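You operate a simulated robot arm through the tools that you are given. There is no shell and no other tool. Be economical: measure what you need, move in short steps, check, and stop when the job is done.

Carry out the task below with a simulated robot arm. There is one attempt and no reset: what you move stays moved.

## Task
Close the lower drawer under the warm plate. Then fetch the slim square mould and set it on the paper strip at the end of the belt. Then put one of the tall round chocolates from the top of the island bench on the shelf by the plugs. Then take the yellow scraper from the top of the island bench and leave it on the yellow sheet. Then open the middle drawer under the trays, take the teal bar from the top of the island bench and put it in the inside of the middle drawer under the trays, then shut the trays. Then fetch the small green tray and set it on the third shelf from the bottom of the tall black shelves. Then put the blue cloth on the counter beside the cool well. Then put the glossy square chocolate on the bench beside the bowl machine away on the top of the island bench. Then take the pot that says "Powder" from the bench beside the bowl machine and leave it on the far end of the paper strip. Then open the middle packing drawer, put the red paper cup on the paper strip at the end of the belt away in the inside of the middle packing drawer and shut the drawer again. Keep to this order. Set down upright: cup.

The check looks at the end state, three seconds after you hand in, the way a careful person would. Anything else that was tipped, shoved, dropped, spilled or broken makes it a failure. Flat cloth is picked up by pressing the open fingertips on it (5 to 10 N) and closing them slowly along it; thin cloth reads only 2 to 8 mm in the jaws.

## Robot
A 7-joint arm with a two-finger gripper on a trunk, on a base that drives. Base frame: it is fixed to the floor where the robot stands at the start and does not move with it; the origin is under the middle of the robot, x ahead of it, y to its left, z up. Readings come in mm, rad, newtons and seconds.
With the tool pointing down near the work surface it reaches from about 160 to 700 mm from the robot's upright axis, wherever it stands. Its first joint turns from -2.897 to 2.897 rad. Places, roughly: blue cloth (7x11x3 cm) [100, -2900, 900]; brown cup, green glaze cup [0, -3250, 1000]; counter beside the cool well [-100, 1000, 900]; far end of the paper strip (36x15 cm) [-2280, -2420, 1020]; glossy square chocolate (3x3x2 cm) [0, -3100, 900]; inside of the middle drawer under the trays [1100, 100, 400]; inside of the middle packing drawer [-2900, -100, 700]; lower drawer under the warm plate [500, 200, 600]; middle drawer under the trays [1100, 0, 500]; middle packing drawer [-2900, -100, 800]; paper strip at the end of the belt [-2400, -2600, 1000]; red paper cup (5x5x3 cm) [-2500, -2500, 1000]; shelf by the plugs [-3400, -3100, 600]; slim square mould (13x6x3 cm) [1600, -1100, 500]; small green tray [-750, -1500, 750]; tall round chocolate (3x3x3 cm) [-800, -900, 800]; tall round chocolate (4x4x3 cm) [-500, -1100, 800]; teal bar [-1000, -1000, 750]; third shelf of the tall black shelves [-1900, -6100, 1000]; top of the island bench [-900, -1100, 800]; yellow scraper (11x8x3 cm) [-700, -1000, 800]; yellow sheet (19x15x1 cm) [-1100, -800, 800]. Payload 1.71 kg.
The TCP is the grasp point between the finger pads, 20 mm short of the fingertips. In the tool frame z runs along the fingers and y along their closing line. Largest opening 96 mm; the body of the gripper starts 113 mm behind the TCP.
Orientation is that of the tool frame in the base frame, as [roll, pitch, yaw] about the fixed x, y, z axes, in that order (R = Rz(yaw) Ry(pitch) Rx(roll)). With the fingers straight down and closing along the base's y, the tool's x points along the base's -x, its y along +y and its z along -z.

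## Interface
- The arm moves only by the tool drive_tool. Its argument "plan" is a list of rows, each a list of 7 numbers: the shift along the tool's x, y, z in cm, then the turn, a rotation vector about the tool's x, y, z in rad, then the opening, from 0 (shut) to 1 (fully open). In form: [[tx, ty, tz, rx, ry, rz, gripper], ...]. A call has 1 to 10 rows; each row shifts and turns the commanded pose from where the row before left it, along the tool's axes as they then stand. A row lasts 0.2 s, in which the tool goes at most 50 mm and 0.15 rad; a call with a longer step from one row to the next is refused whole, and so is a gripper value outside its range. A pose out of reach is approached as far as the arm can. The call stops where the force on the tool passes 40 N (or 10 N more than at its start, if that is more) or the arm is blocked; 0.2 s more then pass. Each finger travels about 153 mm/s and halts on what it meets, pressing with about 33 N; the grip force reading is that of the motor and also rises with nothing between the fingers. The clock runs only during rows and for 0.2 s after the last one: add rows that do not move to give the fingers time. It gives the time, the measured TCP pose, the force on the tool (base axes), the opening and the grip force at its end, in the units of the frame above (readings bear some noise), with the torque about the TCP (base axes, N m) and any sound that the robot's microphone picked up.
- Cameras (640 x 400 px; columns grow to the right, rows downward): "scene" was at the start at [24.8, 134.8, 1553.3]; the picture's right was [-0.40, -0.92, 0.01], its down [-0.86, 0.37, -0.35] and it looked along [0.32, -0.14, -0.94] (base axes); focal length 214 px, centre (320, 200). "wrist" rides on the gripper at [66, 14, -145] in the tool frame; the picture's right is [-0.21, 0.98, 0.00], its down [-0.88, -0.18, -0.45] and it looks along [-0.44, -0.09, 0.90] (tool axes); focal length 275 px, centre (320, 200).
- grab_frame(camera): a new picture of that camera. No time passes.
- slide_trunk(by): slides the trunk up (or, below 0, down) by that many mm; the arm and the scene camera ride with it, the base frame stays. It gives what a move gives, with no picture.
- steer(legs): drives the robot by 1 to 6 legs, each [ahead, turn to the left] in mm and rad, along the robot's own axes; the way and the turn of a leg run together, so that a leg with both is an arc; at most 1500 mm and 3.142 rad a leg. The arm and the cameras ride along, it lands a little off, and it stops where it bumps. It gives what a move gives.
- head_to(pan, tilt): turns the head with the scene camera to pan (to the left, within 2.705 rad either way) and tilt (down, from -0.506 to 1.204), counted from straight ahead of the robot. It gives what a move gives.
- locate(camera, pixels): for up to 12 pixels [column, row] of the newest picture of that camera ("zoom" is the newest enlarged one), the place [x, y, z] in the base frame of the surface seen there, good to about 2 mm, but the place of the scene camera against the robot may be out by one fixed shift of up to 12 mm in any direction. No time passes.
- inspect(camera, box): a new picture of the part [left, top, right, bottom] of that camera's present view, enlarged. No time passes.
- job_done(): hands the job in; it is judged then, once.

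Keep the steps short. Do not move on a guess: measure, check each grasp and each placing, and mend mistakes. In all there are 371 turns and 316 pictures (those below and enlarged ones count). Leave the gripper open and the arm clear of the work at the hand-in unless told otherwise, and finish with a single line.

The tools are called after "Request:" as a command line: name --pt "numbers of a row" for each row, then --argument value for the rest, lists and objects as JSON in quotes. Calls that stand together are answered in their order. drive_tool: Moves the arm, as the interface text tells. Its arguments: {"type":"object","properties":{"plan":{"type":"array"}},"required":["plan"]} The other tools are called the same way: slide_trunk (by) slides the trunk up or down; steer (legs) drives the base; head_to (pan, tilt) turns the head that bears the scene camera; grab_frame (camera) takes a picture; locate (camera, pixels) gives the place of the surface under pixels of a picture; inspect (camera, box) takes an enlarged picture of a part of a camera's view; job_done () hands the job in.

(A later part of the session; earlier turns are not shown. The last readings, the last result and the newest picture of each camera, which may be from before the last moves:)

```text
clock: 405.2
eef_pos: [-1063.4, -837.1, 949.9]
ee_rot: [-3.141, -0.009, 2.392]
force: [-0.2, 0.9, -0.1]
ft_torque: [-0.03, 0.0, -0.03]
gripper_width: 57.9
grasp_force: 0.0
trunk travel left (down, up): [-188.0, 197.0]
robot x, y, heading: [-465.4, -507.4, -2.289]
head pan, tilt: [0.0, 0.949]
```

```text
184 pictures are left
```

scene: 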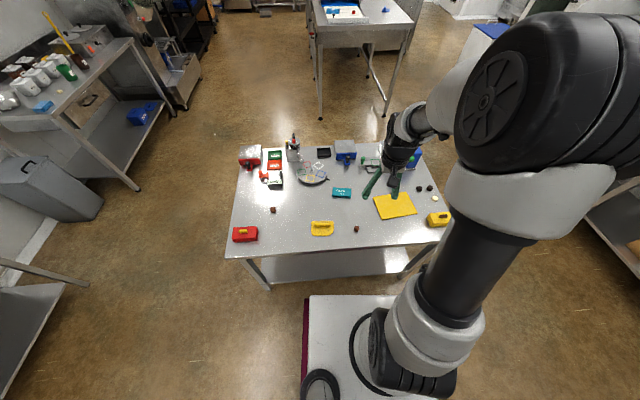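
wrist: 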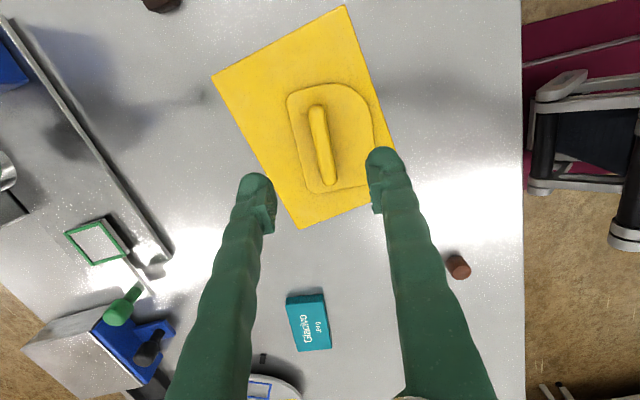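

Scraper lies on the sheet. Now retract and drive to the drawers under the trays.

Request:
drive_tool --pt "-1.24 3.8 -2 0 0 0 0.6" --pt "-1.24 3.8 -2 0 0 0 0.6" --pt "-1.24 3.8 -2 0 0 0 0.6" --pt "-1.24 3.8 -2 0 0 0 0.6" --pt "-1.24 3.8 -2 0 0 0 0.6" --pt "0 0 0 0 0 0.15 0.6" --pt "0 0 0 0 0 0.15 0.6" --pt "0 0 0 0 0 0.15 0.6" --pt "0 0 0 0 0 0.15 0.6" --pt "0 0 0 0 0 0.15 0.6"

Request:
drive_tool --pt "0 0 0 0 0 0.15 0.6" --pt "0 0 0 0 0 0.15 0.6" --pt "0 0 0 0 0 0.15 0.6" --pt "0 0 0 0 0 0.15 0.6" --pt "0 0 0 0 0 0.15 0.6" --pt "0 0 0 0 0 0 0.6"

Request:
steer --legs '[[0, 1.654], [960, 0], [0, 1.571]]'

Request:
head_to --pan 0.0 --tilt 0.7

Request:
grab_frame --camera "scene"

```text
clock: 407.4
eef_pos: [-885.5, -738.7, 1051.1]
ee_rot: [-3.134, -0.006, 1.641]
force: [0.3, 0.1, -0.5]
ft_torque: [0.01, -0.02, 0.01]
gripper_width: 57.5
grasp_force: 0.0
trunk travel left (down, up): [-188.0, 197.0]
robot x, y, heading: [-466.5, -507.1, -2.29]
head pan, tilt: [0.0, 0.949]
```

```text
clock: 408.8
eef_pos: [-884.7, -738.9, 1049.0]
ee_rot: [-3.131, 0.001, 0.892]
force: [0.0, -1.3, -0.5]
ft_torque: [0.0, -0.02, 0.02]
gripper_width: 57.4
grasp_force: 0.1
trunk travel left (down, up): [-188.0, 197.0]
robot x, y, heading: [-464.8, -502.9, -2.288]
head pan, tilt: [0.0, 0.949]
```

```text
clock: 423.4
eef_pos: [725.0, -823.3, 1049.1]
ee_rot: [-3.131, -0.001, -2.192]
force: [-0.3, -0.5, -0.6]
ft_torque: [0.02, -0.04, 0.05]
gripper_width: 57.4
grasp_force: 0.1
trunk travel left (down, up): [-188.0, 197.0]
robot x, y, heading: [328.9, -1085.0, 0.907]
head pan, tilt: [0.0, 0.949]
```

```text
clock: 424.2
eef_pos: [715.6, -835.8, 1054.9]
ee_rot: [-3.132, 0.013, -2.192]
force: [0.2, -0.1, -0.6]
ft_torque: [-0.04, 0.02, 0.0]
gripper_width: 57.5
grasp_force: 0.2
trunk travel left (down, up): [-188.0, 197.0]
robot x, y, heading: [322.4, -1086.1, 0.909]
head pan, tilt: [0.0, 0.7]
```

```text
183 pictures are left
```

scene: 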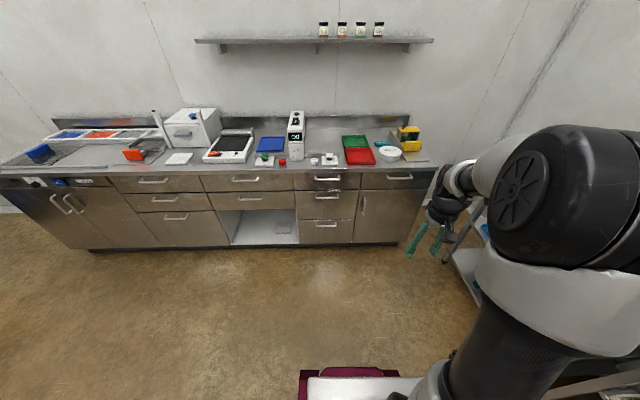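

The drawer column is at (327,200); its middle handle is at (327,197). Measure.

Request:
inspect --camera "scene" --box '[280, 160, 380, 250]'

Request:
locate --camera "zoom" --pixels '[[212, 162], [258, 162], [235, 165], [160, 165], [300, 170], [110, 140], [320, 140], [110, 230], [215, 110], [260, 110], [220, 270], [230, 162]]'

```text
4.44 times, centred on (330, 205) of scene
```

zoom: 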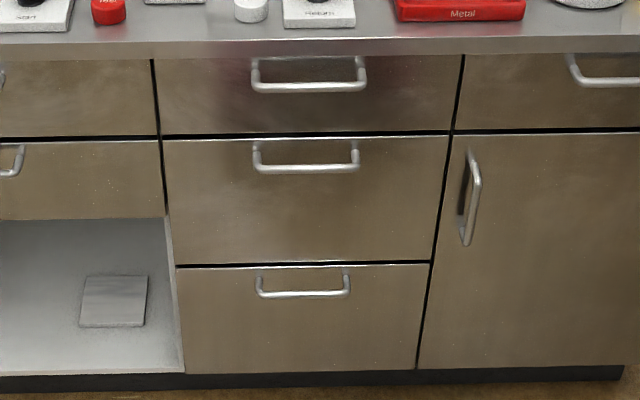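

```text
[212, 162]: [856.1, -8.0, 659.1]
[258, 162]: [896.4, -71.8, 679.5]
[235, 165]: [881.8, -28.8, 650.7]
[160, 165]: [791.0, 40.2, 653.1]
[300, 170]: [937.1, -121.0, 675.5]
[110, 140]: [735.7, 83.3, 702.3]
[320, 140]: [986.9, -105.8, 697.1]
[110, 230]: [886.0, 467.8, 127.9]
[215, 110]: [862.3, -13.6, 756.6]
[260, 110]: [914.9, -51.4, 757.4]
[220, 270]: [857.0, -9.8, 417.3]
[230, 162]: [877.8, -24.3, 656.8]
```

The middle handle's bar is at v≈458, z≈670, about u≈828. I'll grip it with the tool pointing forward and closing vertically. Lower the trunk, square up, come closer, and turn the tool by -1.57.

Request:
locate --camera "zoom" --pixels '[[262, 166], [307, 170], [350, 168], [307, 200], [307, 145], [256, 150], [357, 150], [308, 88], [307, 295]]'

Request:
slide_trunk --by -183

Request:
steer --legs '[[0, 0.025], [180, 0]]'

Request:
drive_tool --pt "-1.5 0 1 0 0 -0.15 0.5" --pt "0 0 0 0 0 -0.15 0.5" --pt "0 0 0 0 0 -0.15 0.5" --pt "0 0 0 0 0 -0.15 0.5" --pt "0 0 0 0 0 -0.15 0.5" --pt "0 0 0 0 0 -0.15 0.5" --pt "0 0 0 0 0 -0.15 0.5" --pt "0 0 0 0 0 -0.15 0.5" --pt "0 0 0 0 0 -0.15 0.5" --pt "0 0 0 0 0 -0.15 0.5"

```text
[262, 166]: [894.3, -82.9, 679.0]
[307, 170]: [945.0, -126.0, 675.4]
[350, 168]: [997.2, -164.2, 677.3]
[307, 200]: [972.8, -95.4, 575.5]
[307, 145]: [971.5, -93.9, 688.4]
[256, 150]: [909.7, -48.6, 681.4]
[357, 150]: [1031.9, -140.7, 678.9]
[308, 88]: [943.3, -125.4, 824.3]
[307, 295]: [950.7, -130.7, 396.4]
```

```text
clock: 426.2
eef_pos: [716.0, -836.4, 872.9]
ee_rot: [-3.131, 0.017, -2.192]
force: [-0.3, 0.3, -0.4]
ft_torque: [0.02, -0.03, -0.03]
gripper_width: 57.5
grasp_force: 0.1
trunk travel left (down, up): [-5.0, 380.0]
robot x, y, heading: [324.2, -1086.9, 0.907]
head pan, tilt: [0.0, 0.7]
```

```text
clock: 428.2
eef_pos: [815.8, -684.4, 871.9]
ee_rot: [-3.132, 0.014, -2.17]
force: [0.2, 1.3, -0.4]
ft_torque: [-0.08, 0.09, -0.01]
gripper_width: 57.7
grasp_force: 0.0
trunk travel left (down, up): [-5.0, 380.0]
robot x, y, heading: [433.2, -946.0, 0.93]
head pan, tilt: [0.0, 0.7]
```

```text
clock: 430.4
eef_pos: [815.8, -683.9, 870.5]
ee_rot: [-3.111, -0.008, -0.668]
force: [0.3, 0.2, 0.1]
ft_torque: [0.01, 0.02, -0.01]
gripper_width: 48.1
grasp_force: 0.0
trunk travel left (down, up): [-5.0, 380.0]
robot x, y, heading: [432.2, -944.7, 0.933]
head pan, tilt: [0.0, 0.7]
```

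Move the tool over to the left in line with the handle and forward.

Request:
drive_tool --pt "-3.2 -2.33 1.57 0 0 0 0.5" --pt "-3.2 -2.33 1.57 0 0 0 0.5" --pt "-3.2 -2.33 1.57 0 0 0 0.5" --pt "-3.2 -2.33 1.57 0 0 0 0.5" --pt "-3.2 -2.33 1.57 0 0 0 0.5" --pt "-3.2 -2.33 1.57 0 0 0 0.5" --pt "-3.2 -2.33 1.57 0 0 0 0.5" --pt "0 0 0 0 0 -0.05 0.5"

Request:
drive_tool --pt "0 0 0 0.12 0 0 0.5" --pt "0 0 0 0.12 0 0 0.5" --pt "0 0 0 0.12 0 0 0.5" --pt "0 0 0 0.12 0 0 0.5" --pt "0 0 0 0.12 0 0 0.5" --pt "0 0 0 0.12 0 0 0.5" --pt "0 0 0 0.12 0 0 0.5" --pt "0 0 0 0.1 0 0 0.5" --pt "0 0 0 0 0 0 0.5"

```text
clock: 432.2
eef_pos: [747.4, -415.2, 762.2]
ee_rot: [-3.112, -0.01, -0.622]
force: [0.0, 0.1, 0.4]
ft_torque: [-0.02, 0.0, -0.03]
gripper_width: 48.2
grasp_force: 0.0
trunk travel left (down, up): [-5.0, 380.0]
robot x, y, heading: [432.7, -944.1, 0.928]
head pan, tilt: [0.0, 0.7]
```

```text
clock: 434.2
eef_pos: [745.3, -413.7, 763.0]
ee_rot: [-2.169, -0.01, -0.621]
force: [-1.1, -0.4, -0.6]
ft_torque: [-0.02, -0.01, 0.0]
gripper_width: 48.0
grasp_force: 0.2
trunk travel left (down, up): [-5.0, 380.0]
robot x, y, heading: [429.3, -947.5, 0.934]
head pan, tilt: [0.0, 0.7]
```

Tilted about 0.97. Extend forward 150 mm and down to z≈683 while tilting a bit more.

Request:
drive_tool --pt "-0.2 -0.37 3.38 0 0 0 0.5" --pt "-0.2 -0.37 3.38 0 0 0 0.5" --pt "-0.2 -0.37 3.38 0 0 0 0.5" --pt "-0.2 -0.37 3.38 0 0 0 0.5" --pt "-0.2 -0.37 3.38 0 0 0 0.5" --pt "0 0 0 0.1 0 0 0.5" --pt "0 0 0 0.1 0 0 0.5" --pt "0 0 0 0 0 0 0.5"

Request:
grab_frame --camera "wrist"

Request:
grab_frame --camera "scene"

```text
clock: 436.0
eef_pos: [824.2, -288.8, 683.9]
ee_rot: [-1.969, -0.009, -0.621]
force: [0.5, 0.2, -0.5]
ft_torque: [0.0, 0.0, 0.0]
gripper_width: 47.8
grasp_force: 0.1
trunk travel left (down, up): [-5.0, 380.0]
robot x, y, heading: [432.4, -942.2, 0.928]
head pan, tilt: [0.0, 0.7]
```

```text
181 pictures are left
```

wrist: 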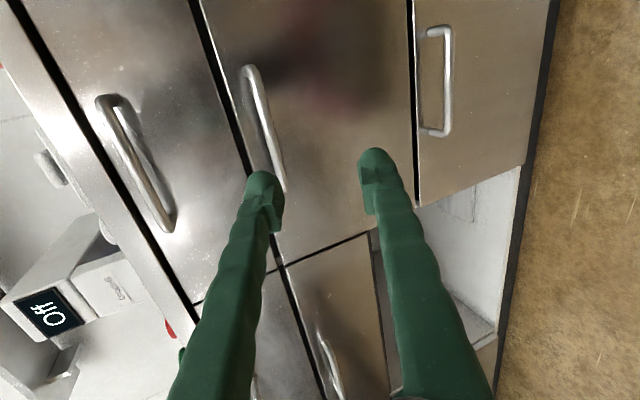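

```text
180 pictures are left
```

scene: 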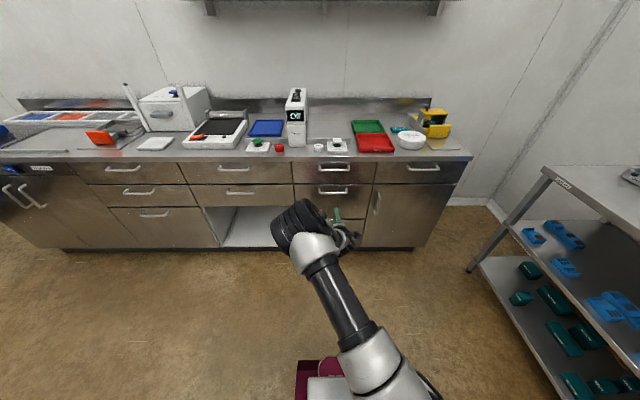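

I measure the middle handle in the wrist view: bar from (250,75) to (283,190).

Request:
locate --camera "wrist" --pixels '[[252, 85], [262, 125], [274, 165], [283, 190], [300, 100], [262, 180], [375, 165], [150, 180]]'

```text
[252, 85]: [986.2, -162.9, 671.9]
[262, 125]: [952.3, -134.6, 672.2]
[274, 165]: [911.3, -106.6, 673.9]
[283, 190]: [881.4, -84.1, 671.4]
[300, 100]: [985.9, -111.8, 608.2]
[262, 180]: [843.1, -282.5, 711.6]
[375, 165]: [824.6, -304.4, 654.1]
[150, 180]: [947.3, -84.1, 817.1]
```

Bar is at z≈672, v≈454. Lower 12 mm and drive 190 mm in.

Request:
drive_tool --pt "0 1.1 0.47 0 0 0 0.6" --pt "0 0 0 0 0 0 0.6"

Request:
steer --legs '[[160, 0]]'

Request:
grab_frame --camera "wrist"

```text
clock: 436.6
eef_pos: [824.8, -287.6, 669.9]
ee_rot: [-1.972, -0.011, -0.621]
force: [0.5, 0.1, -0.7]
ft_torque: [0.01, 0.01, -0.01]
gripper_width: 57.7
grasp_force: 0.1
trunk travel left (down, up): [-5.0, 380.0]
robot x, y, heading: [428.6, -943.6, 0.933]
head pan, tilt: [0.0, 0.7]
```

```text
clock: 438.0
eef_pos: [918.0, -162.1, 671.2]
ee_rot: [-1.969, -0.01, -0.622]
force: [-0.4, 0.0, 0.2]
ft_torque: [-0.04, 0.03, 0.0]
gripper_width: 57.5
grasp_force: 0.0
trunk travel left (down, up): [-5.0, 380.0]
robot x, y, heading: [526.9, -818.2, 0.928]
head pan, tilt: [0.0, 0.7]
```

```text
179 pictures are left
```

wrist: 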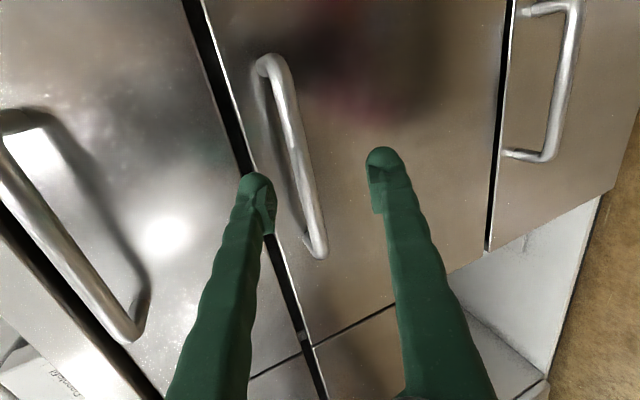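

The bar is between the fingers. Forward 36 mm with the arm, then close.

Request:
drive_tool --pt "0 -0.7 1.65 0 0 0 0.6" --pt "0 -0.7 1.65 0 0 0 0.6" --pt "0 0 0 0 0 0 0.6" --pt "0 0 0 0 0 0 0.4" --pt "0 0 0 0 0 0 0.2" --pt "0 0 0 0 0 0 0" --pt "0 0 0 0 0 0 0"

Request:
grab_frame --camera "wrist"

```text
clock: 439.6
eef_pos: [924.9, -153.8, 689.8]
ee_rot: [-1.953, -0.013, -0.625]
force: [-0.4, 0.1, -0.5]
ft_torque: [-0.01, 0.05, 0.0]
gripper_width: 0.0
grasp_force: 29.5
trunk travel left (down, up): [-5.0, 380.0]
robot x, y, heading: [522.2, -818.0, 0.936]
head pan, tilt: [0.0, 0.7]
stopped in row 7: the force on the tool passed its limit at 44 N (the readings are from after the stop); the commanded pose is now the measured one
```

```text
178 pictures are left
```

wrist: 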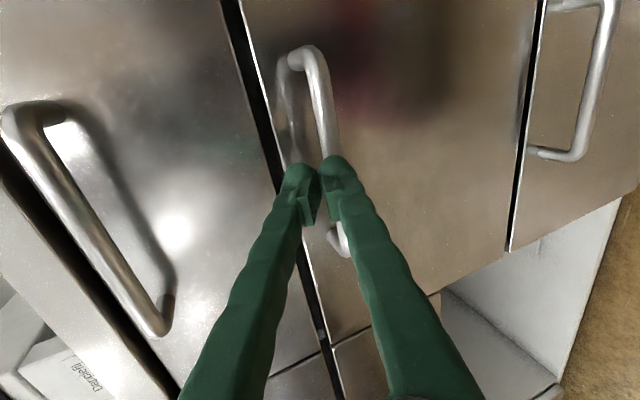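

It slipped: the fingers weren't far enough in. Back off 40 mm, reopen, and re-check.

Request:
steer --legs '[[-40, 0]]'

Request:
drive_tool --pt "0 1.6 0.6 0 0 0 0.6" --pt "0 0 0 0 0 0 0.6" --pt "0 0 0 0 0 0 0.6"

Request:
grab_frame --camera "wrist"

Request:
locate --camera "wrist" --pixels '[[270, 100], [290, 150], [305, 200], [255, 185], [383, 160]]'

```text
clock: 440.4
eef_pos: [901.3, -185.5, 689.8]
ee_rot: [-1.954, -0.014, -0.625]
force: [-0.5, -1.0, 0.4]
ft_torque: [-0.02, -0.02, -0.01]
gripper_width: 0.0
grasp_force: 29.7
trunk travel left (down, up): [-5.0, 380.0]
robot x, y, heading: [501.3, -850.5, 0.928]
head pan, tilt: [0.0, 0.7]
```

```text
clock: 441.2
eef_pos: [894.1, -194.5, 683.4]
ee_rot: [-1.939, -0.015, -0.625]
force: [0.1, -0.9, 0.3]
ft_torque: [-0.01, 0.03, 0.0]
gripper_width: 57.7
grasp_force: 0.1
trunk travel left (down, up): [-5.0, 380.0]
robot x, y, heading: [500.4, -853.4, 0.931]
head pan, tilt: [0.0, 0.7]
```

```text
177 pictures are left
```

wrist: 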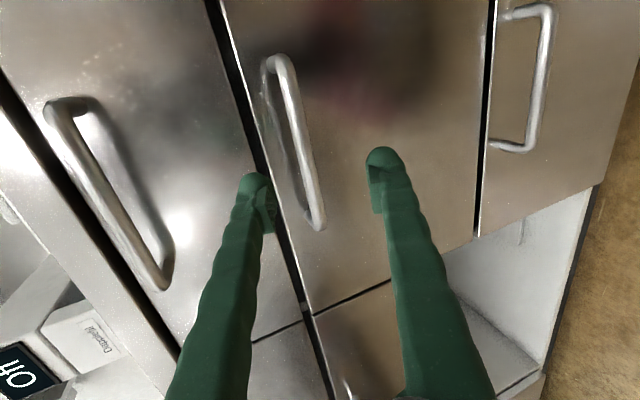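

```text
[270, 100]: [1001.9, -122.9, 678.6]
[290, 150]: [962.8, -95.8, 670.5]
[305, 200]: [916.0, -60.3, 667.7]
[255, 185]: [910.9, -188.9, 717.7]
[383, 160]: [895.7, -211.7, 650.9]
```

Lower 12 mm, and drive in 85 mm this time.

Request:
drive_tool --pt "0 1.1 0.5 0 0 0 0.6" --pt "0 0 0 0 0 0 0.6"

Request:
steer --legs '[[84, 0]]'

Request:
grab_frame --camera "wrist"

```text
clock: 441.9
eef_pos: [895.7, -193.7, 672.1]
ee_rot: [-1.939, -0.014, -0.624]
force: [-0.6, -0.7, 0.3]
ft_torque: [-0.03, -0.01, 0.0]
gripper_width: 57.6
grasp_force: 0.1
trunk travel left (down, up): [-5.0, 380.0]
robot x, y, heading: [500.1, -853.0, 0.928]
head pan, tilt: [0.0, 0.7]
```

```text
clock: 442.9
eef_pos: [943.8, -127.1, 673.9]
ee_rot: [-1.938, -0.013, -0.626]
force: [-0.1, -0.5, 1.0]
ft_torque: [0.02, 0.02, 0.05]
gripper_width: 57.5
grasp_force: 0.1
trunk travel left (down, up): [-5.0, 380.0]
robot x, y, heading: [549.2, -783.4, 0.928]
head pan, tilt: [0.0, 0.7]
```

```text
176 pictures are left
```

wrist: 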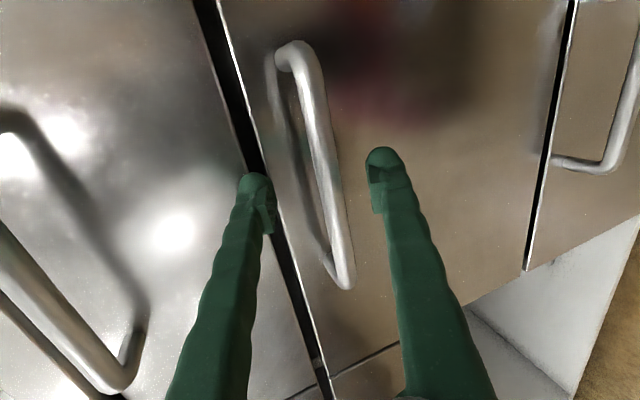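

The bar runs between the pads now. Close.

Request:
drive_tool --pt "0 0 0 0 0 0 0.45" --pt "0 0 0 0 0 0 0.3" --pt "0 0 0 0 0 0 0.15" --pt "0 0 0 0 0 0 0" --pt "0 0 0 0 0 0 0"

```text
clock: 443.9
eef_pos: [926.7, -148.1, 690.5]
ee_rot: [-1.926, -0.016, -0.624]
force: [0.0, -0.7, 0.2]
ft_torque: [-0.01, -0.01, 0.01]
gripper_width: 0.1
grasp_force: 29.1
trunk travel left (down, up): [-5.0, 380.0]
robot x, y, heading: [549.6, -787.2, 0.928]
head pan, tilt: [0.0, 0.7]
stopped in row 4: the force on the tool passed its limit at 48 N (the readings are from after the stop); the commanded pose is now the measured one
```

Popped off again. I look closer.

Request:
inspect --camera "wrist" --box '[200, 20, 460, 260]'

Request:
locate --camera "zoom" --pixels '[[290, 100], [310, 160], [320, 200], [350, 330], [360, 360], [400, 200], [240, 270], [330, 260]]'

```text
1.67 times, centred on (330, 140) of wrist
```

zoom: 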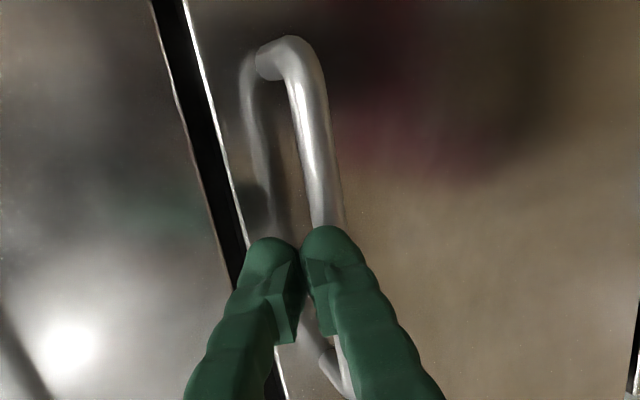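

```text
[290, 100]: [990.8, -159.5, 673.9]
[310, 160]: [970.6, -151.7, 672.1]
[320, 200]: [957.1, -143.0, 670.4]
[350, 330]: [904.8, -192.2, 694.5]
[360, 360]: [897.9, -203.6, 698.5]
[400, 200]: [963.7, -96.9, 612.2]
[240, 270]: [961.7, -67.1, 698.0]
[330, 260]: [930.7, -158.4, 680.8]
```

I retry more carefully: back out, reopen, go in 12 mm deeper and 6 mm lower, and close in stages with a look.

Request:
steer --legs '[[-50, 0]]'

Request:
drive_tool --pt "0 1.9 0.9 0 0 0 0.6" --pt "0 0 0 0 0 0 0.6" --pt "0 0 0 0 0 0 0.6"

```text
clock: 444.8
eef_pos: [897.9, -186.5, 684.4]
ee_rot: [-1.93, -0.018, -0.626]
force: [-0.2, -0.6, 0.9]
ft_torque: [0.01, -0.01, -0.01]
gripper_width: 0.2
grasp_force: 29.5
trunk travel left (down, up): [-5.0, 380.0]
robot x, y, heading: [520.4, -826.3, 0.93]
head pan, tilt: [0.0, 0.7]
```

```text
clock: 445.6
eef_pos: [894.6, -194.2, 677.8]
ee_rot: [-1.915, -0.019, -0.625]
force: [-0.1, -0.3, -0.1]
ft_torque: [-0.01, -0.02, -0.01]
gripper_width: 57.7
grasp_force: 0.1
trunk travel left (down, up): [-5.0, 380.0]
robot x, y, heading: [521.2, -821.8, 0.929]
head pan, tilt: [0.0, 0.7]
```

Request:
drive_tool --pt "0 1.2 0.5 0 0 0 0.6" --pt "0 0 0 0 0 0 0.6"

Request:
steer --legs '[[98, 0]]'

Request:
grab_frame --camera "wrist"

Request:
locate --camera "wrist" --pixels '[[305, 100], [318, 150], [330, 200], [335, 230], [385, 155], [255, 182], [300, 200]]'

```text
clock: 446.2
eef_pos: [895.5, -192.4, 663.4]
ee_rot: [-1.915, -0.019, -0.625]
force: [-0.2, 0.1, 0.4]
ft_torque: [0.0, 0.0, -0.01]
gripper_width: 57.7
grasp_force: 0.1
trunk travel left (down, up): [-5.0, 380.0]
robot x, y, heading: [524.5, -824.4, 0.933]
head pan, tilt: [0.0, 0.7]
```

```text
clock: 447.4
eef_pos: [932.6, -141.8, 679.0]
ee_rot: [-1.897, -0.016, -0.625]
force: [-1.6, -0.5, 0.3]
ft_torque: [-0.01, 0.01, 0.0]
gripper_width: 57.8
grasp_force: 0.1
trunk travel left (down, up): [-5.0, 380.0]
robot x, y, heading: [569.4, -761.7, 0.927]
head pan, tilt: [0.0, 0.7]
stopped in leg 1: the force on the tool passed its limit at 130 N (the readings are from after the stop); the commanded pose is now the measured one
```

```text
174 pictures are left
```

wrist: 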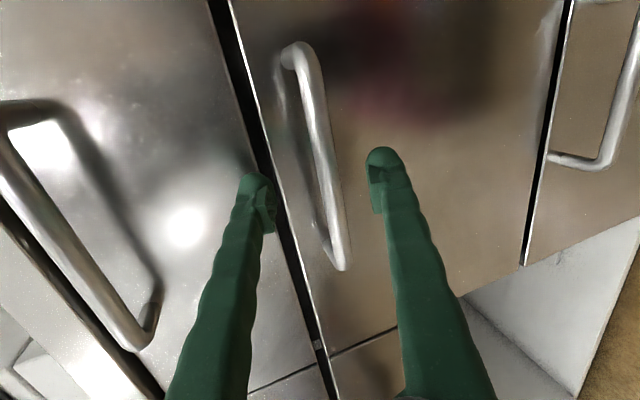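

```text
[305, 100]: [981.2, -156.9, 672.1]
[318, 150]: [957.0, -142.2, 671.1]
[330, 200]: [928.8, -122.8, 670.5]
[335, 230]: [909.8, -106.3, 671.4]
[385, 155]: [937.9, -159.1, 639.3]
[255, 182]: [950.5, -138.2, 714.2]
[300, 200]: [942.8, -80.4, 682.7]
```

The upper fingertip reached the panel, so this grip is marginal. I switch to hooking: closed fingers pointing mostly down (tilt ≈0.42), dropped behind the bar, then pull by driving back. Back off and restore the tool.

Request:
steer --legs '[[-230, 0]]'

Request:
drive_tool --pt "0 1 -1 -0.13 0 0 0.6" --pt "0 1 -1 -0.13 0 0 0.6" --pt "0 1 -1 -0.13 0 0 0.3" --pt "0 1 -1 -0.13 0 0 0" --pt "0 1 -1 -0.13 0 0 0" --pt "0 1 0 -0.13 0 0 0" --pt "0 1 0 -0.13 0 0 0" --pt "0 1 0 -0.13 0 0 0" --pt "0 1 0 -0.13 0 0 0" --pt "0 0 0 -0.06 0 0 0"

Request:
drive_tool --pt "0 0 0 0 0 0.15 0" --pt "0 0 0 0 0 0.15 0" --pt "0 0 0 0 0 0.15 0" --pt "0 0 0 0 0 0.15 0" --pt "0 0 0 0 0 0.15 0" --pt "0 0 0 0 0 0.15 0" --pt "0 0 0 0 0 0.15 0" --pt "0 0 0 0 0 0.15 0" --pt "0 0 0 0 0 0.15 0" --pt "0 0 0 0 0 0.15 0"

```text
clock: 449.2
eef_pos: [797.3, -326.8, 674.9]
ee_rot: [-1.898, -0.017, -0.626]
force: [-0.3, 0.6, -0.3]
ft_torque: [-0.02, 0.03, -0.01]
gripper_width: 57.7
grasp_force: 0.1
trunk travel left (down, up): [-5.0, 380.0]
robot x, y, heading: [432.0, -939.8, 0.928]
head pan, tilt: [0.0, 0.7]
```

```text
clock: 451.4
eef_pos: [731.2, -421.2, 656.2]
ee_rot: [-3.115, -0.018, -0.628]
force: [-0.1, -0.4, 1.2]
ft_torque: [0.0, -0.03, 0.01]
gripper_width: 0.2
grasp_force: 29.9
trunk travel left (down, up): [-5.0, 380.0]
robot x, y, heading: [434.6, -940.6, 0.929]
head pan, tilt: [0.0, 0.7]
```

```text
clock: 453.6
eef_pos: [731.8, -420.7, 657.2]
ee_rot: [-3.122, 0.024, -2.128]
force: [-0.8, 0.3, -0.2]
ft_torque: [0.01, 0.03, 0.0]
gripper_width: 0.0
grasp_force: 29.6
trunk travel left (down, up): [-5.0, 380.0]
robot x, y, heading: [435.4, -942.2, 0.93]
head pan, tilt: [0.0, 0.7]
```

Better idea: grip the bar with the fingers steeply down (tilt ≈0.5) and closing front-to-back, one finger behind the bar. Turn the tool back by -1.5 and rise.

Request:
drive_tool --pt "0 0 -2 0 0 -0.15 0.3" --pt "0 0 -2 0 0 -0.15 0.3" --pt "0 0 -2 0 0 -0.15 0.3" --pt "0 0 -2 0 0 -0.15 0.3" --pt "0 0 -1.5 0 0 -0.15 0.3" --pt "0 0 0 0 0 -0.15 0.3" --pt "0 0 0 0 0 -0.15 0.3" --pt "0 0 0 0 0 -0.15 0.3" --pt "0 0 0 0 0 -0.15 0.3" --pt "0 0 0 0 0 -0.15 0.3"

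Request:
drive_tool --pt "0 0 0 0.12 0 0 0.33" --pt "0 0 0 0.12 0 0 0.33" --pt "0 0 0 0.12 0 0 0.33" --pt "0 0 0 0.12 0 0 0.33" --pt "0 0 0 0 0 0 0.33"

Request:
steer --legs '[[240, 0]]'

Request:
grab_frame --camera "wrist"

```text
clock: 455.8
eef_pos: [727.9, -419.9, 752.6]
ee_rot: [-3.116, -0.018, -0.624]
force: [0.3, 0.5, 0.2]
ft_torque: [-0.03, 0.02, 0.0]
gripper_width: 28.7
grasp_force: 0.1
trunk travel left (down, up): [-5.0, 380.0]
robot x, y, heading: [435.3, -942.5, 0.932]
head pan, tilt: [0.0, 0.7]
```

```text
clock: 457.0
eef_pos: [727.5, -420.5, 752.3]
ee_rot: [-2.634, -0.014, -0.628]
force: [0.1, 0.2, 0.6]
ft_torque: [0.0, -0.04, -0.02]
gripper_width: 31.6
grasp_force: 0.1
trunk travel left (down, up): [-5.0, 380.0]
robot x, y, heading: [434.0, -941.5, 0.929]
head pan, tilt: [0.0, 0.7]
```

```text
clock: 458.9
eef_pos: [868.6, -224.4, 752.2]
ee_rot: [-2.635, -0.017, -0.623]
force: [0.0, 0.5, -0.3]
ft_torque: [-0.01, 0.02, -0.02]
gripper_width: 32.1
grasp_force: 0.1
trunk travel left (down, up): [-5.0, 380.0]
robot x, y, heading: [574.8, -746.1, 0.939]
head pan, tilt: [0.0, 0.7]
```

```text
173 pictures are left
```

wrist: 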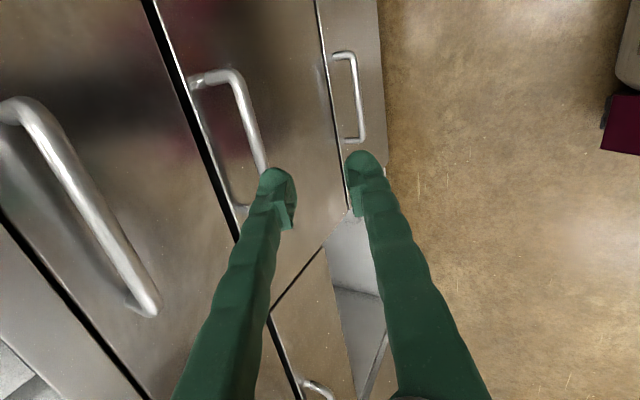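

Tilt 0.5, TCP at v 334, z 752. Move to (v 430, z 719), then check.

Request:
drive_tool --pt "-0.2 -2.23 2.5 0 0 0 0.33" --pt "-0.2 -2.23 2.5 0 0 0 0.33" --pt "-0.2 -2.23 2.5 0 0 0 0.33" --pt "0 0 0 0 0 0 0.33"

Request:
grab_frame --camera "wrist"

```text
clock: 459.9
eef_pos: [910.4, -151.5, 731.9]
ee_rot: [-2.62, -0.016, -0.621]
force: [0.1, 0.2, 0.1]
ft_torque: [-0.01, -0.02, 0.03]
gripper_width: 31.7
grasp_force: 0.0
trunk travel left (down, up): [-5.0, 380.0]
robot x, y, heading: [579.2, -745.2, 0.942]
head pan, tilt: [0.0, 0.7]
```

```text
172 pictures are left
```

wrist: 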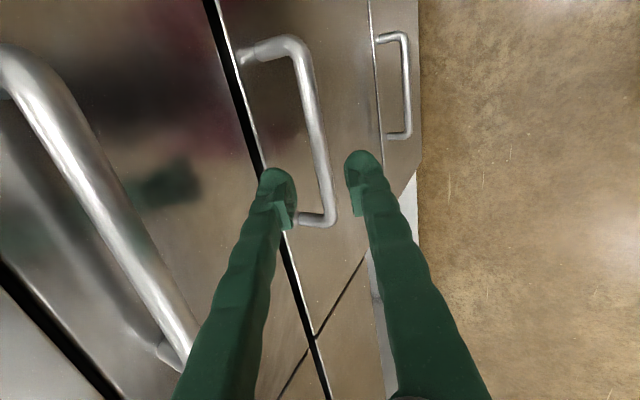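

The bar shows between the fingers at (320,165). Measure it once more.

Request:
locate --camera "wrist" --pixels '[[308, 110], [318, 150], [325, 185], [280, 185], [355, 170], [270, 120]]'

```text
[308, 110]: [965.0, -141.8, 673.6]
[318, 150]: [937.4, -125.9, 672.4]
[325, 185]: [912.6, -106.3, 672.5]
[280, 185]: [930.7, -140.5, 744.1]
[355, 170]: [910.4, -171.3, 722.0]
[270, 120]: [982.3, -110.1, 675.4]
```

Bar centre ≈ v 456, z 667. That is almost exactly 74 mm along the tool axis. Slide in and close in stages.

Request:
drive_tool --pt "0 -0.1 2.5 0 0 0 0.33" --pt "0 -0.1 2.5 0 0 0 0.33" --pt "0 0 2.3 0 0 0 0.33" --pt "0 0 0 0 0 0 0.33"

Request:
grab_frame --camera "wrist"

```text
clock: 460.9
eef_pos: [934.2, -120.2, 669.1]
ee_rot: [-2.62, -0.016, -0.622]
force: [-0.1, 0.3, -0.4]
ft_torque: [0.02, 0.03, 0.04]
gripper_width: 31.8
grasp_force: 0.0
trunk travel left (down, up): [-5.0, 380.0]
robot x, y, heading: [578.5, -748.1, 0.936]
head pan, tilt: [0.0, 0.7]
```

```text
171 pictures are left
```

wrist: 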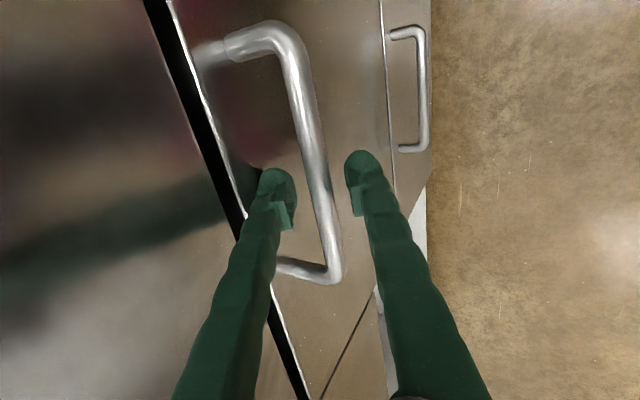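

The bar is squarely between the pads. Close.

Request:
drive_tool --pt "0 0 0 0 0 0 0.25" --pt "0 0 0 0 0 0 0.18" --pt "0 0 0 0 0 0 0.12" --pt "0 0 0 0 0 0 0.05" --pt "0 0 0 0 0 0 0.05"

```text
clock: 462.1
eef_pos: [935.2, -121.6, 668.3]
ee_rot: [-2.621, -0.016, -0.625]
force: [-4.4, -3.3, -1.6]
ft_torque: [0.13, 0.19, -0.37]
gripper_width: 9.1
grasp_force: 35.5
trunk travel left (down, up): [-5.0, 380.0]
robot x, y, heading: [576.8, -743.8, 0.936]
head pan, tilt: [0.0, 0.7]
```

Gripped. Pull by driving back 250 mm.

Request:
steer --legs '[[-120, 0]]'

Request:
steer --legs '[[-150, 0]]'

Request:
grab_frame --camera "scene"

```text
clock: 463.4
eef_pos: [864.3, -217.9, 668.3]
ee_rot: [-2.619, -0.016, -0.621]
force: [-0.5, -0.3, -5.8]
ft_torque: [0.13, 0.18, -0.36]
gripper_width: 9.0
grasp_force: 35.7
trunk travel left (down, up): [-5.0, 380.0]
robot x, y, heading: [510.6, -844.8, 0.937]
head pan, tilt: [0.0, 0.7]
```

```text
clock: 464.1
eef_pos: [830.5, -266.5, 679.2]
ee_rot: [-2.627, -0.024, -0.626]
force: [-18.5, -18.2, -25.8]
ft_torque: [-1.42, 1.19, -0.32]
gripper_width: 13.2
grasp_force: 35.5
trunk travel left (down, up): [-5.0, 380.0]
robot x, y, heading: [498.9, -854.8, 0.94]
head pan, tilt: [0.0, 0.7]
stopped in leg 1: the force on the tool passed its limit at 43 N (the readings are from after the stop); the commanded pose is now the measured one
```

```text
170 pictures are left
```

scene: 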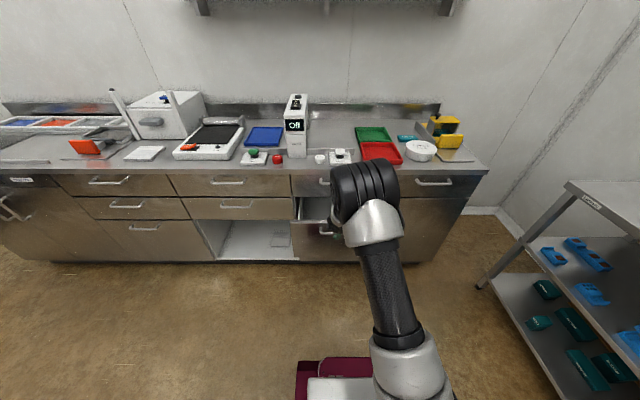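

The drawer came out about 180 mm. Release the bar and retreat along the tool axis.

Request:
drive_tool --pt "0 0 0 0 0 0 0.2" --pt "0 0 0 0 0 0 0.33" --pt "0 0 -2.5 0 0 0 0.33" --pt "0 0 -2.5 0 0 0 0.33" --pt "0 0 -2.5 0 0 0 0.33" --pt "0 0 -2.5 0 0 0 0.33" --pt "0 0 0 0 0 0 0.33"

Request:
grab_frame --camera "wrist"

```text
clock: 465.7
eef_pos: [805.5, -301.7, 774.6]
ee_rot: [-2.608, -0.016, -0.626]
force: [0.3, -0.7, 0.1]
ft_torque: [0.01, -0.01, -0.02]
gripper_width: 31.6
grasp_force: 0.1
trunk travel left (down, up): [-5.0, 380.0]
robot x, y, heading: [500.2, -853.5, 0.937]
head pan, tilt: [0.0, 0.7]
```

```text
169 pictures are left
```

wrist: 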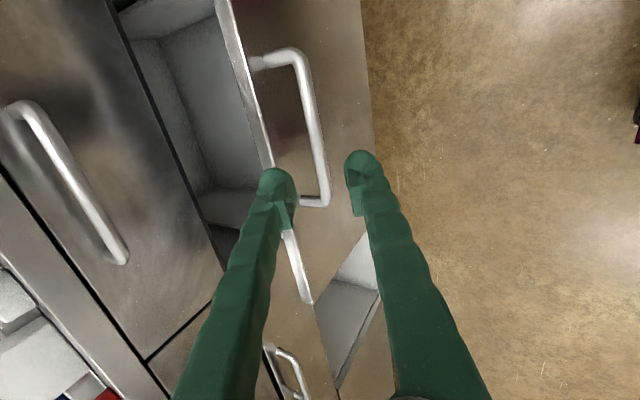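

Drawer is open. Measure its inside.

Request:
locate --camera "wrist" --pixels '[[220, 10], [300, 290], [245, 110], [190, 120], [210, 150], [230, 205], [150, 60], [170, 90], [205, 100], [300, 120]]'

```text
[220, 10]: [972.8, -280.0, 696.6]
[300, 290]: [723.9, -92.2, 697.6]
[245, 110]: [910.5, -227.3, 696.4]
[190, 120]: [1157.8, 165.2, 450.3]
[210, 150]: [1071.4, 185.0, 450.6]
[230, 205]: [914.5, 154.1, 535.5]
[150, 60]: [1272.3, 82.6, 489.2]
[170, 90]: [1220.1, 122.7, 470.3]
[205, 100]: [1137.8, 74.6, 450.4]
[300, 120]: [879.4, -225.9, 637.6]
```

The opening is about 137 mm wide at the top, floor at z 450. I want it wider: I'll reach behind the front panel and pull it further out.

Request:
steer --legs '[[130, 0]]'

Request:
drive_tool --pt "0 -2 2.4 0 0 0 0" --pt "0 -2 2.4 0 0 0 0" --pt "0 -2 2.4 0 0 0 0" --pt "0 0 0 0 0 0 0"

Request:
grab_frame --camera "wrist"

```text
clock: 467.1
eef_pos: [883.8, -199.2, 775.1]
ee_rot: [-2.605, -0.017, -0.627]
force: [0.8, 0.1, 0.3]
ft_torque: [0.01, 0.02, -0.01]
gripper_width: 31.9
grasp_force: 0.1
trunk travel left (down, up): [-5.0, 380.0]
robot x, y, heading: [575.1, -748.4, 0.938]
head pan, tilt: [0.0, 0.7]
```

```text
clock: 468.1
eef_pos: [930.3, -134.2, 755.8]
ee_rot: [-2.59, -0.017, -0.628]
force: [-0.1, 0.1, -0.5]
ft_torque: [0.0, -0.01, 0.02]
gripper_width: 0.1
grasp_force: 29.7
trunk travel left (down, up): [-5.0, 380.0]
robot x, y, heading: [577.8, -749.0, 0.935]
head pan, tilt: [0.0, 0.7]
```

```text
168 pictures are left
```

wrist: 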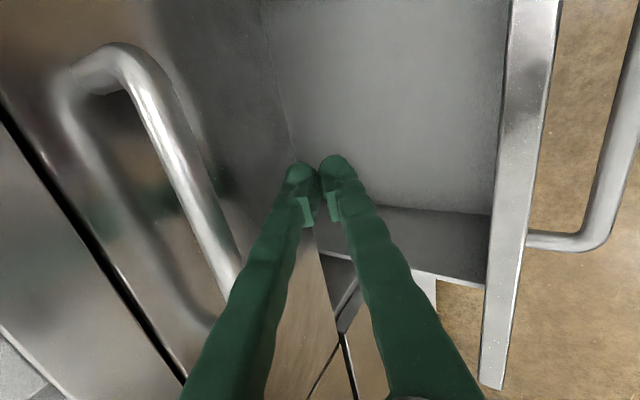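

Now down 70 mm and slightly back, inside the drawer behind its panel.

Request:
drive_tool --pt "0 3.1 2.2 0 0 0 0" --pt "0 3.1 2.2 0 0 0 0" --pt "0 0 0 0 0 0 0"

Request:
steer --legs '[[-60, 0]]'

Request:
steer --legs '[[-80, 0]]'

Request:
grab_frame --camera "wrist"

```text
clock: 468.9
eef_pos: [913.0, -159.1, 685.7]
ee_rot: [-2.592, -0.017, -0.627]
force: [0.3, 0.5, 0.4]
ft_torque: [-0.03, 0.0, -0.01]
gripper_width: 0.1
grasp_force: 29.5
trunk travel left (down, up): [-5.0, 380.0]
robot x, y, heading: [578.6, -747.8, 0.937]
head pan, tilt: [0.0, 0.7]
```

```text
clock: 469.9
eef_pos: [877.9, -207.8, 687.0]
ee_rot: [-2.589, -0.016, -0.627]
force: [-0.6, -0.5, 0.4]
ft_torque: [0.02, -0.04, 0.0]
gripper_width: 0.1
grasp_force: 29.0
trunk travel left (down, up): [-5.0, 380.0]
robot x, y, heading: [538.1, -797.1, 0.934]
head pan, tilt: [0.0, 0.7]
```

```text
clock: 470.9
eef_pos: [824.8, -278.8, 699.0]
ee_rot: [-2.573, -0.016, -0.631]
force: [-1.1, -0.7, 0.3]
ft_torque: [0.04, -0.01, -0.02]
gripper_width: 0.1
grasp_force: 29.1
trunk travel left (down, up): [-5.0, 380.0]
robot x, y, heading: [491.5, -863.4, 0.94]
head pan, tilt: [0.0, 0.7]
```

```text
167 pictures are left
```

wrist: 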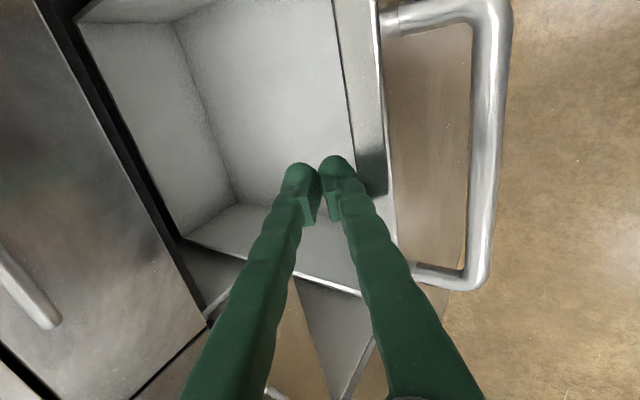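

It's opening further. Another 60 mm, then measure.

Request:
steer --legs '[[-60, 0]]'

Request:
grab_frame --camera "wrist"

Request:
locate --camera "wrist" --pixels '[[360, 60], [385, 120], [345, 60], [180, 110], [120, 110], [230, 120], [190, 60], [240, 215], [375, 190]]'

```text
clock: 471.9
eef_pos: [781.0, -337.4, 709.1]
ee_rot: [-2.559, -0.014, -0.629]
force: [-0.4, -0.6, 0.8]
ft_torque: [0.05, 0.0, -0.01]
gripper_width: 0.4
grasp_force: 29.9
trunk travel left (down, up): [-5.0, 380.0]
robot x, y, heading: [457.9, -911.6, 0.936]
head pan, tilt: [0.0, 0.7]
```

```text
166 pictures are left
```

wrist: 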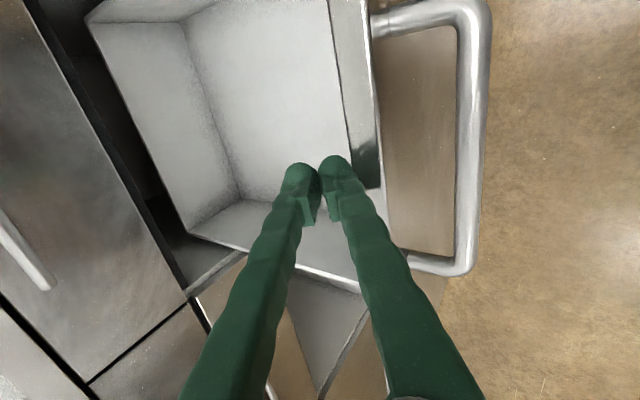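

```text
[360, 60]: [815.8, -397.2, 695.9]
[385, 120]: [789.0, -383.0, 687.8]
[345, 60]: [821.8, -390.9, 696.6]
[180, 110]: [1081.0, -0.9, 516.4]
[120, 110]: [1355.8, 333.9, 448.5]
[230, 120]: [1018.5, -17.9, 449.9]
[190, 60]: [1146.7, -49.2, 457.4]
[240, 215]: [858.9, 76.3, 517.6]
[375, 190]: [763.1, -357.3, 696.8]
```

Drawer is well open (about 330 mm). Lift the tool out and restore it to upright.

Request:
drive_tool --pt "0 -2.0 -3.0 0 0 0 0" --pt "0 -2.0 -3.0 0 0 0 0" --pt "0 -2.0 -3.0 0 0 0 0" --pt "0 -2.0 -3.0 0 0 0 0" --pt "0 0 0 -0.145 0 0 0.3" --pt "0 0 0 -0.145 0 0 0.5" --pt "0 0 0 -0.145 0 0 0.5" --pt "0 0 0 -0.145 0 0 0.5" --pt "0 0 0 0 0 0.14 0.5" --pt "0 0 0 0 0 0.14 0.5"

Request:
drive_tool --pt "0 0 0 0 0 0.15 0.7" --pt "0 0 0 0 0 0.15 0.7" --pt "0 0 0 0 0 0.15 0.7" --pt "0 0 0 0 0 0.15 0.7" --pt "0 0 0 0 0 0.15 0.7" --pt "0 0 0 0 0 0.15 0.7" --pt "0 0 0 0 0 0.15 0.7" --pt "0 0 0 0 0 0.15 0.7" --pt "0 0 0 0 0 0.08 0.7" --pt "0 0 0 0 0 0 0.7"

Request:
slide_trunk --by 200

```text
clock: 474.1
eef_pos: [773.4, -343.0, 861.6]
ee_rot: [-3.125, -0.008, -0.912]
force: [-0.4, 0.0, 0.0]
ft_torque: [0.0, -0.01, -0.01]
gripper_width: 48.2
grasp_force: 0.1
trunk travel left (down, up): [-5.0, 380.0]
robot x, y, heading: [459.4, -912.7, 0.936]
head pan, tilt: [0.0, 0.7]
```

```text
clock: 476.3
eef_pos: [773.8, -343.7, 863.5]
ee_rot: [-3.126, 0.016, -2.191]
force: [-0.3, -0.2, 0.1]
ft_torque: [0.0, 0.02, 0.02]
gripper_width: 67.3
grasp_force: 0.0
trunk travel left (down, up): [-5.0, 380.0]
robot x, y, heading: [456.7, -910.5, 0.939]
head pan, tilt: [0.0, 0.7]
```

```text
clock: 478.5
eef_pos: [773.1, -343.5, 1063.0]
ee_rot: [-3.128, 0.015, -2.189]
force: [-0.4, 0.4, -0.4]
ft_torque: [-0.02, -0.02, -0.02]
gripper_width: 67.0
grasp_force: 0.0
trunk travel left (down, up): [-205.0, 180.0]
robot x, y, heading: [460.5, -911.6, 0.93]
head pan, tilt: [0.0, 0.7]
```

Drive to the island's near side, in line with the teal bar.

Request:
drive_tool --pt "3.5 0 -1 0 0 0 0.7" --pt "3.5 0 -1 0 0 0 0.7" --pt "3.5 0 -1 0 0 0 0.7" --pt "0 0 0 0 0 0 0.7"

Request:
steer --legs '[[0, 1.577], [1000, 0], [0, 1.571], [260, 0]]'

Request:
head_to --pan 0.0 --tilt 0.95

Request:
grab_frame --camera "scene"

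```text
clock: 479.5
eef_pos: [710.8, -427.7, 1092.0]
ee_rot: [-3.127, 0.013, -2.188]
force: [0.0, -0.7, 0.0]
ft_torque: [-0.01, 0.01, 0.0]
gripper_width: 67.2
grasp_force: 0.1
trunk travel left (down, up): [-205.0, 180.0]
robot x, y, heading: [459.0, -911.3, 0.935]
head pan, tilt: [0.0, 0.7]
```

```text
clock: 495.6
eef_pos: [-750.3, -1021.3, 1089.1]
ee_rot: [-3.127, 0.011, 0.958]
force: [-0.6, -1.6, -0.4]
ft_torque: [0.11, -0.04, 0.0]
gripper_width: 67.3
grasp_force: 0.1
trunk travel left (down, up): [-205.0, 180.0]
robot x, y, heading: [-496.9, -536.5, -2.203]
head pan, tilt: [0.0, 0.7]
```

```text
clock: 496.4
eef_pos: [-738.4, -1003.4, 1102.1]
ee_rot: [-3.128, 0.031, 0.959]
force: [0.4, 0.2, 0.7]
ft_torque: [-0.08, 0.05, 0.03]
gripper_width: 67.2
grasp_force: 0.1
trunk travel left (down, up): [-205.0, 180.0]
robot x, y, heading: [-494.8, -535.3, -2.201]
head pan, tilt: [0.0, 0.949]
```

```text
165 pictures are left
```

scene: 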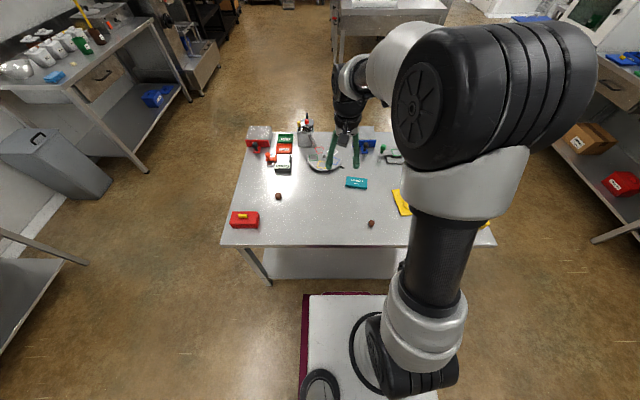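

Drive 45 mm closer and move the tool over the bar.

Request:
steer --legs '[[45, 0]]'

Request:
slide_trunk --by -90

Request:
drive_tool --pt "-1 -1.5 1.5 0 0.015 0 0.8" --pt "-1 -1.5 1.5 0 0.015 0 0.8" --pt "-1 -1.5 1.5 0 0 0 0.8" --pt "-1 -1.5 1.5 0 0 0 0.8" --pt "0 0 0 0 0 0 0.8"

Request:
grab_frame --camera "wrist"

```text
clock: 497.3
eef_pos: [-757.9, -1030.7, 1105.7]
ee_rot: [-3.128, 0.043, 0.958]
force: [-0.1, -0.6, 0.5]
ft_torque: [0.03, -0.03, -0.02]
gripper_width: 67.3
grasp_force: 0.1
trunk travel left (down, up): [-205.0, 180.0]
robot x, y, heading: [-522.7, -566.6, -2.203]
head pan, tilt: [0.0, 0.949]
```

```text
clock: 498.6
eef_pos: [-761.9, -1035.1, 1012.8]
ee_rot: [-3.128, 0.035, 0.959]
force: [0.5, 0.2, 0.1]
ft_torque: [-0.03, 0.05, 0.0]
gripper_width: 67.1
grasp_force: 0.2
trunk travel left (down, up): [-115.0, 270.0]
robot x, y, heading: [-524.4, -572.2, -2.203]
head pan, tilt: [0.0, 0.949]
```

```text
clock: 499.8
eef_pos: [-837.1, -1033.8, 953.4]
ee_rot: [-3.126, 0.006, 0.958]
force: [-0.5, -0.3, -0.6]
ft_torque: [-0.01, -0.02, 0.0]
gripper_width: 76.8
grasp_force: 0.0
trunk travel left (down, up): [-115.0, 270.0]
robot x, y, heading: [-525.0, -570.6, -2.207]
head pan, tilt: [0.0, 0.949]
```

```text
164 pictures are left
```

wrist: 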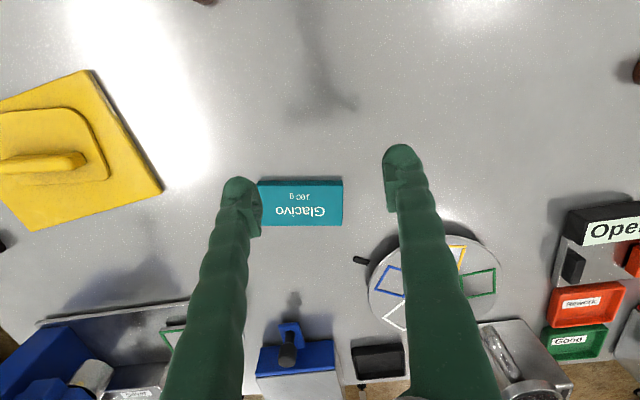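

Request:
locate --camera "wrist" --pixels '[[262, 186], [342, 182], [342, 224], [265, 224], [300, 205], [300, 250]]'

```text
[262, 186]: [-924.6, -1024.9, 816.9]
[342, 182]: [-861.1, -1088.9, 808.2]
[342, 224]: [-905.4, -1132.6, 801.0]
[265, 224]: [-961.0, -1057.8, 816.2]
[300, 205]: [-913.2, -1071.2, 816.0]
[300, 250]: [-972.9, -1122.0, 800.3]
```

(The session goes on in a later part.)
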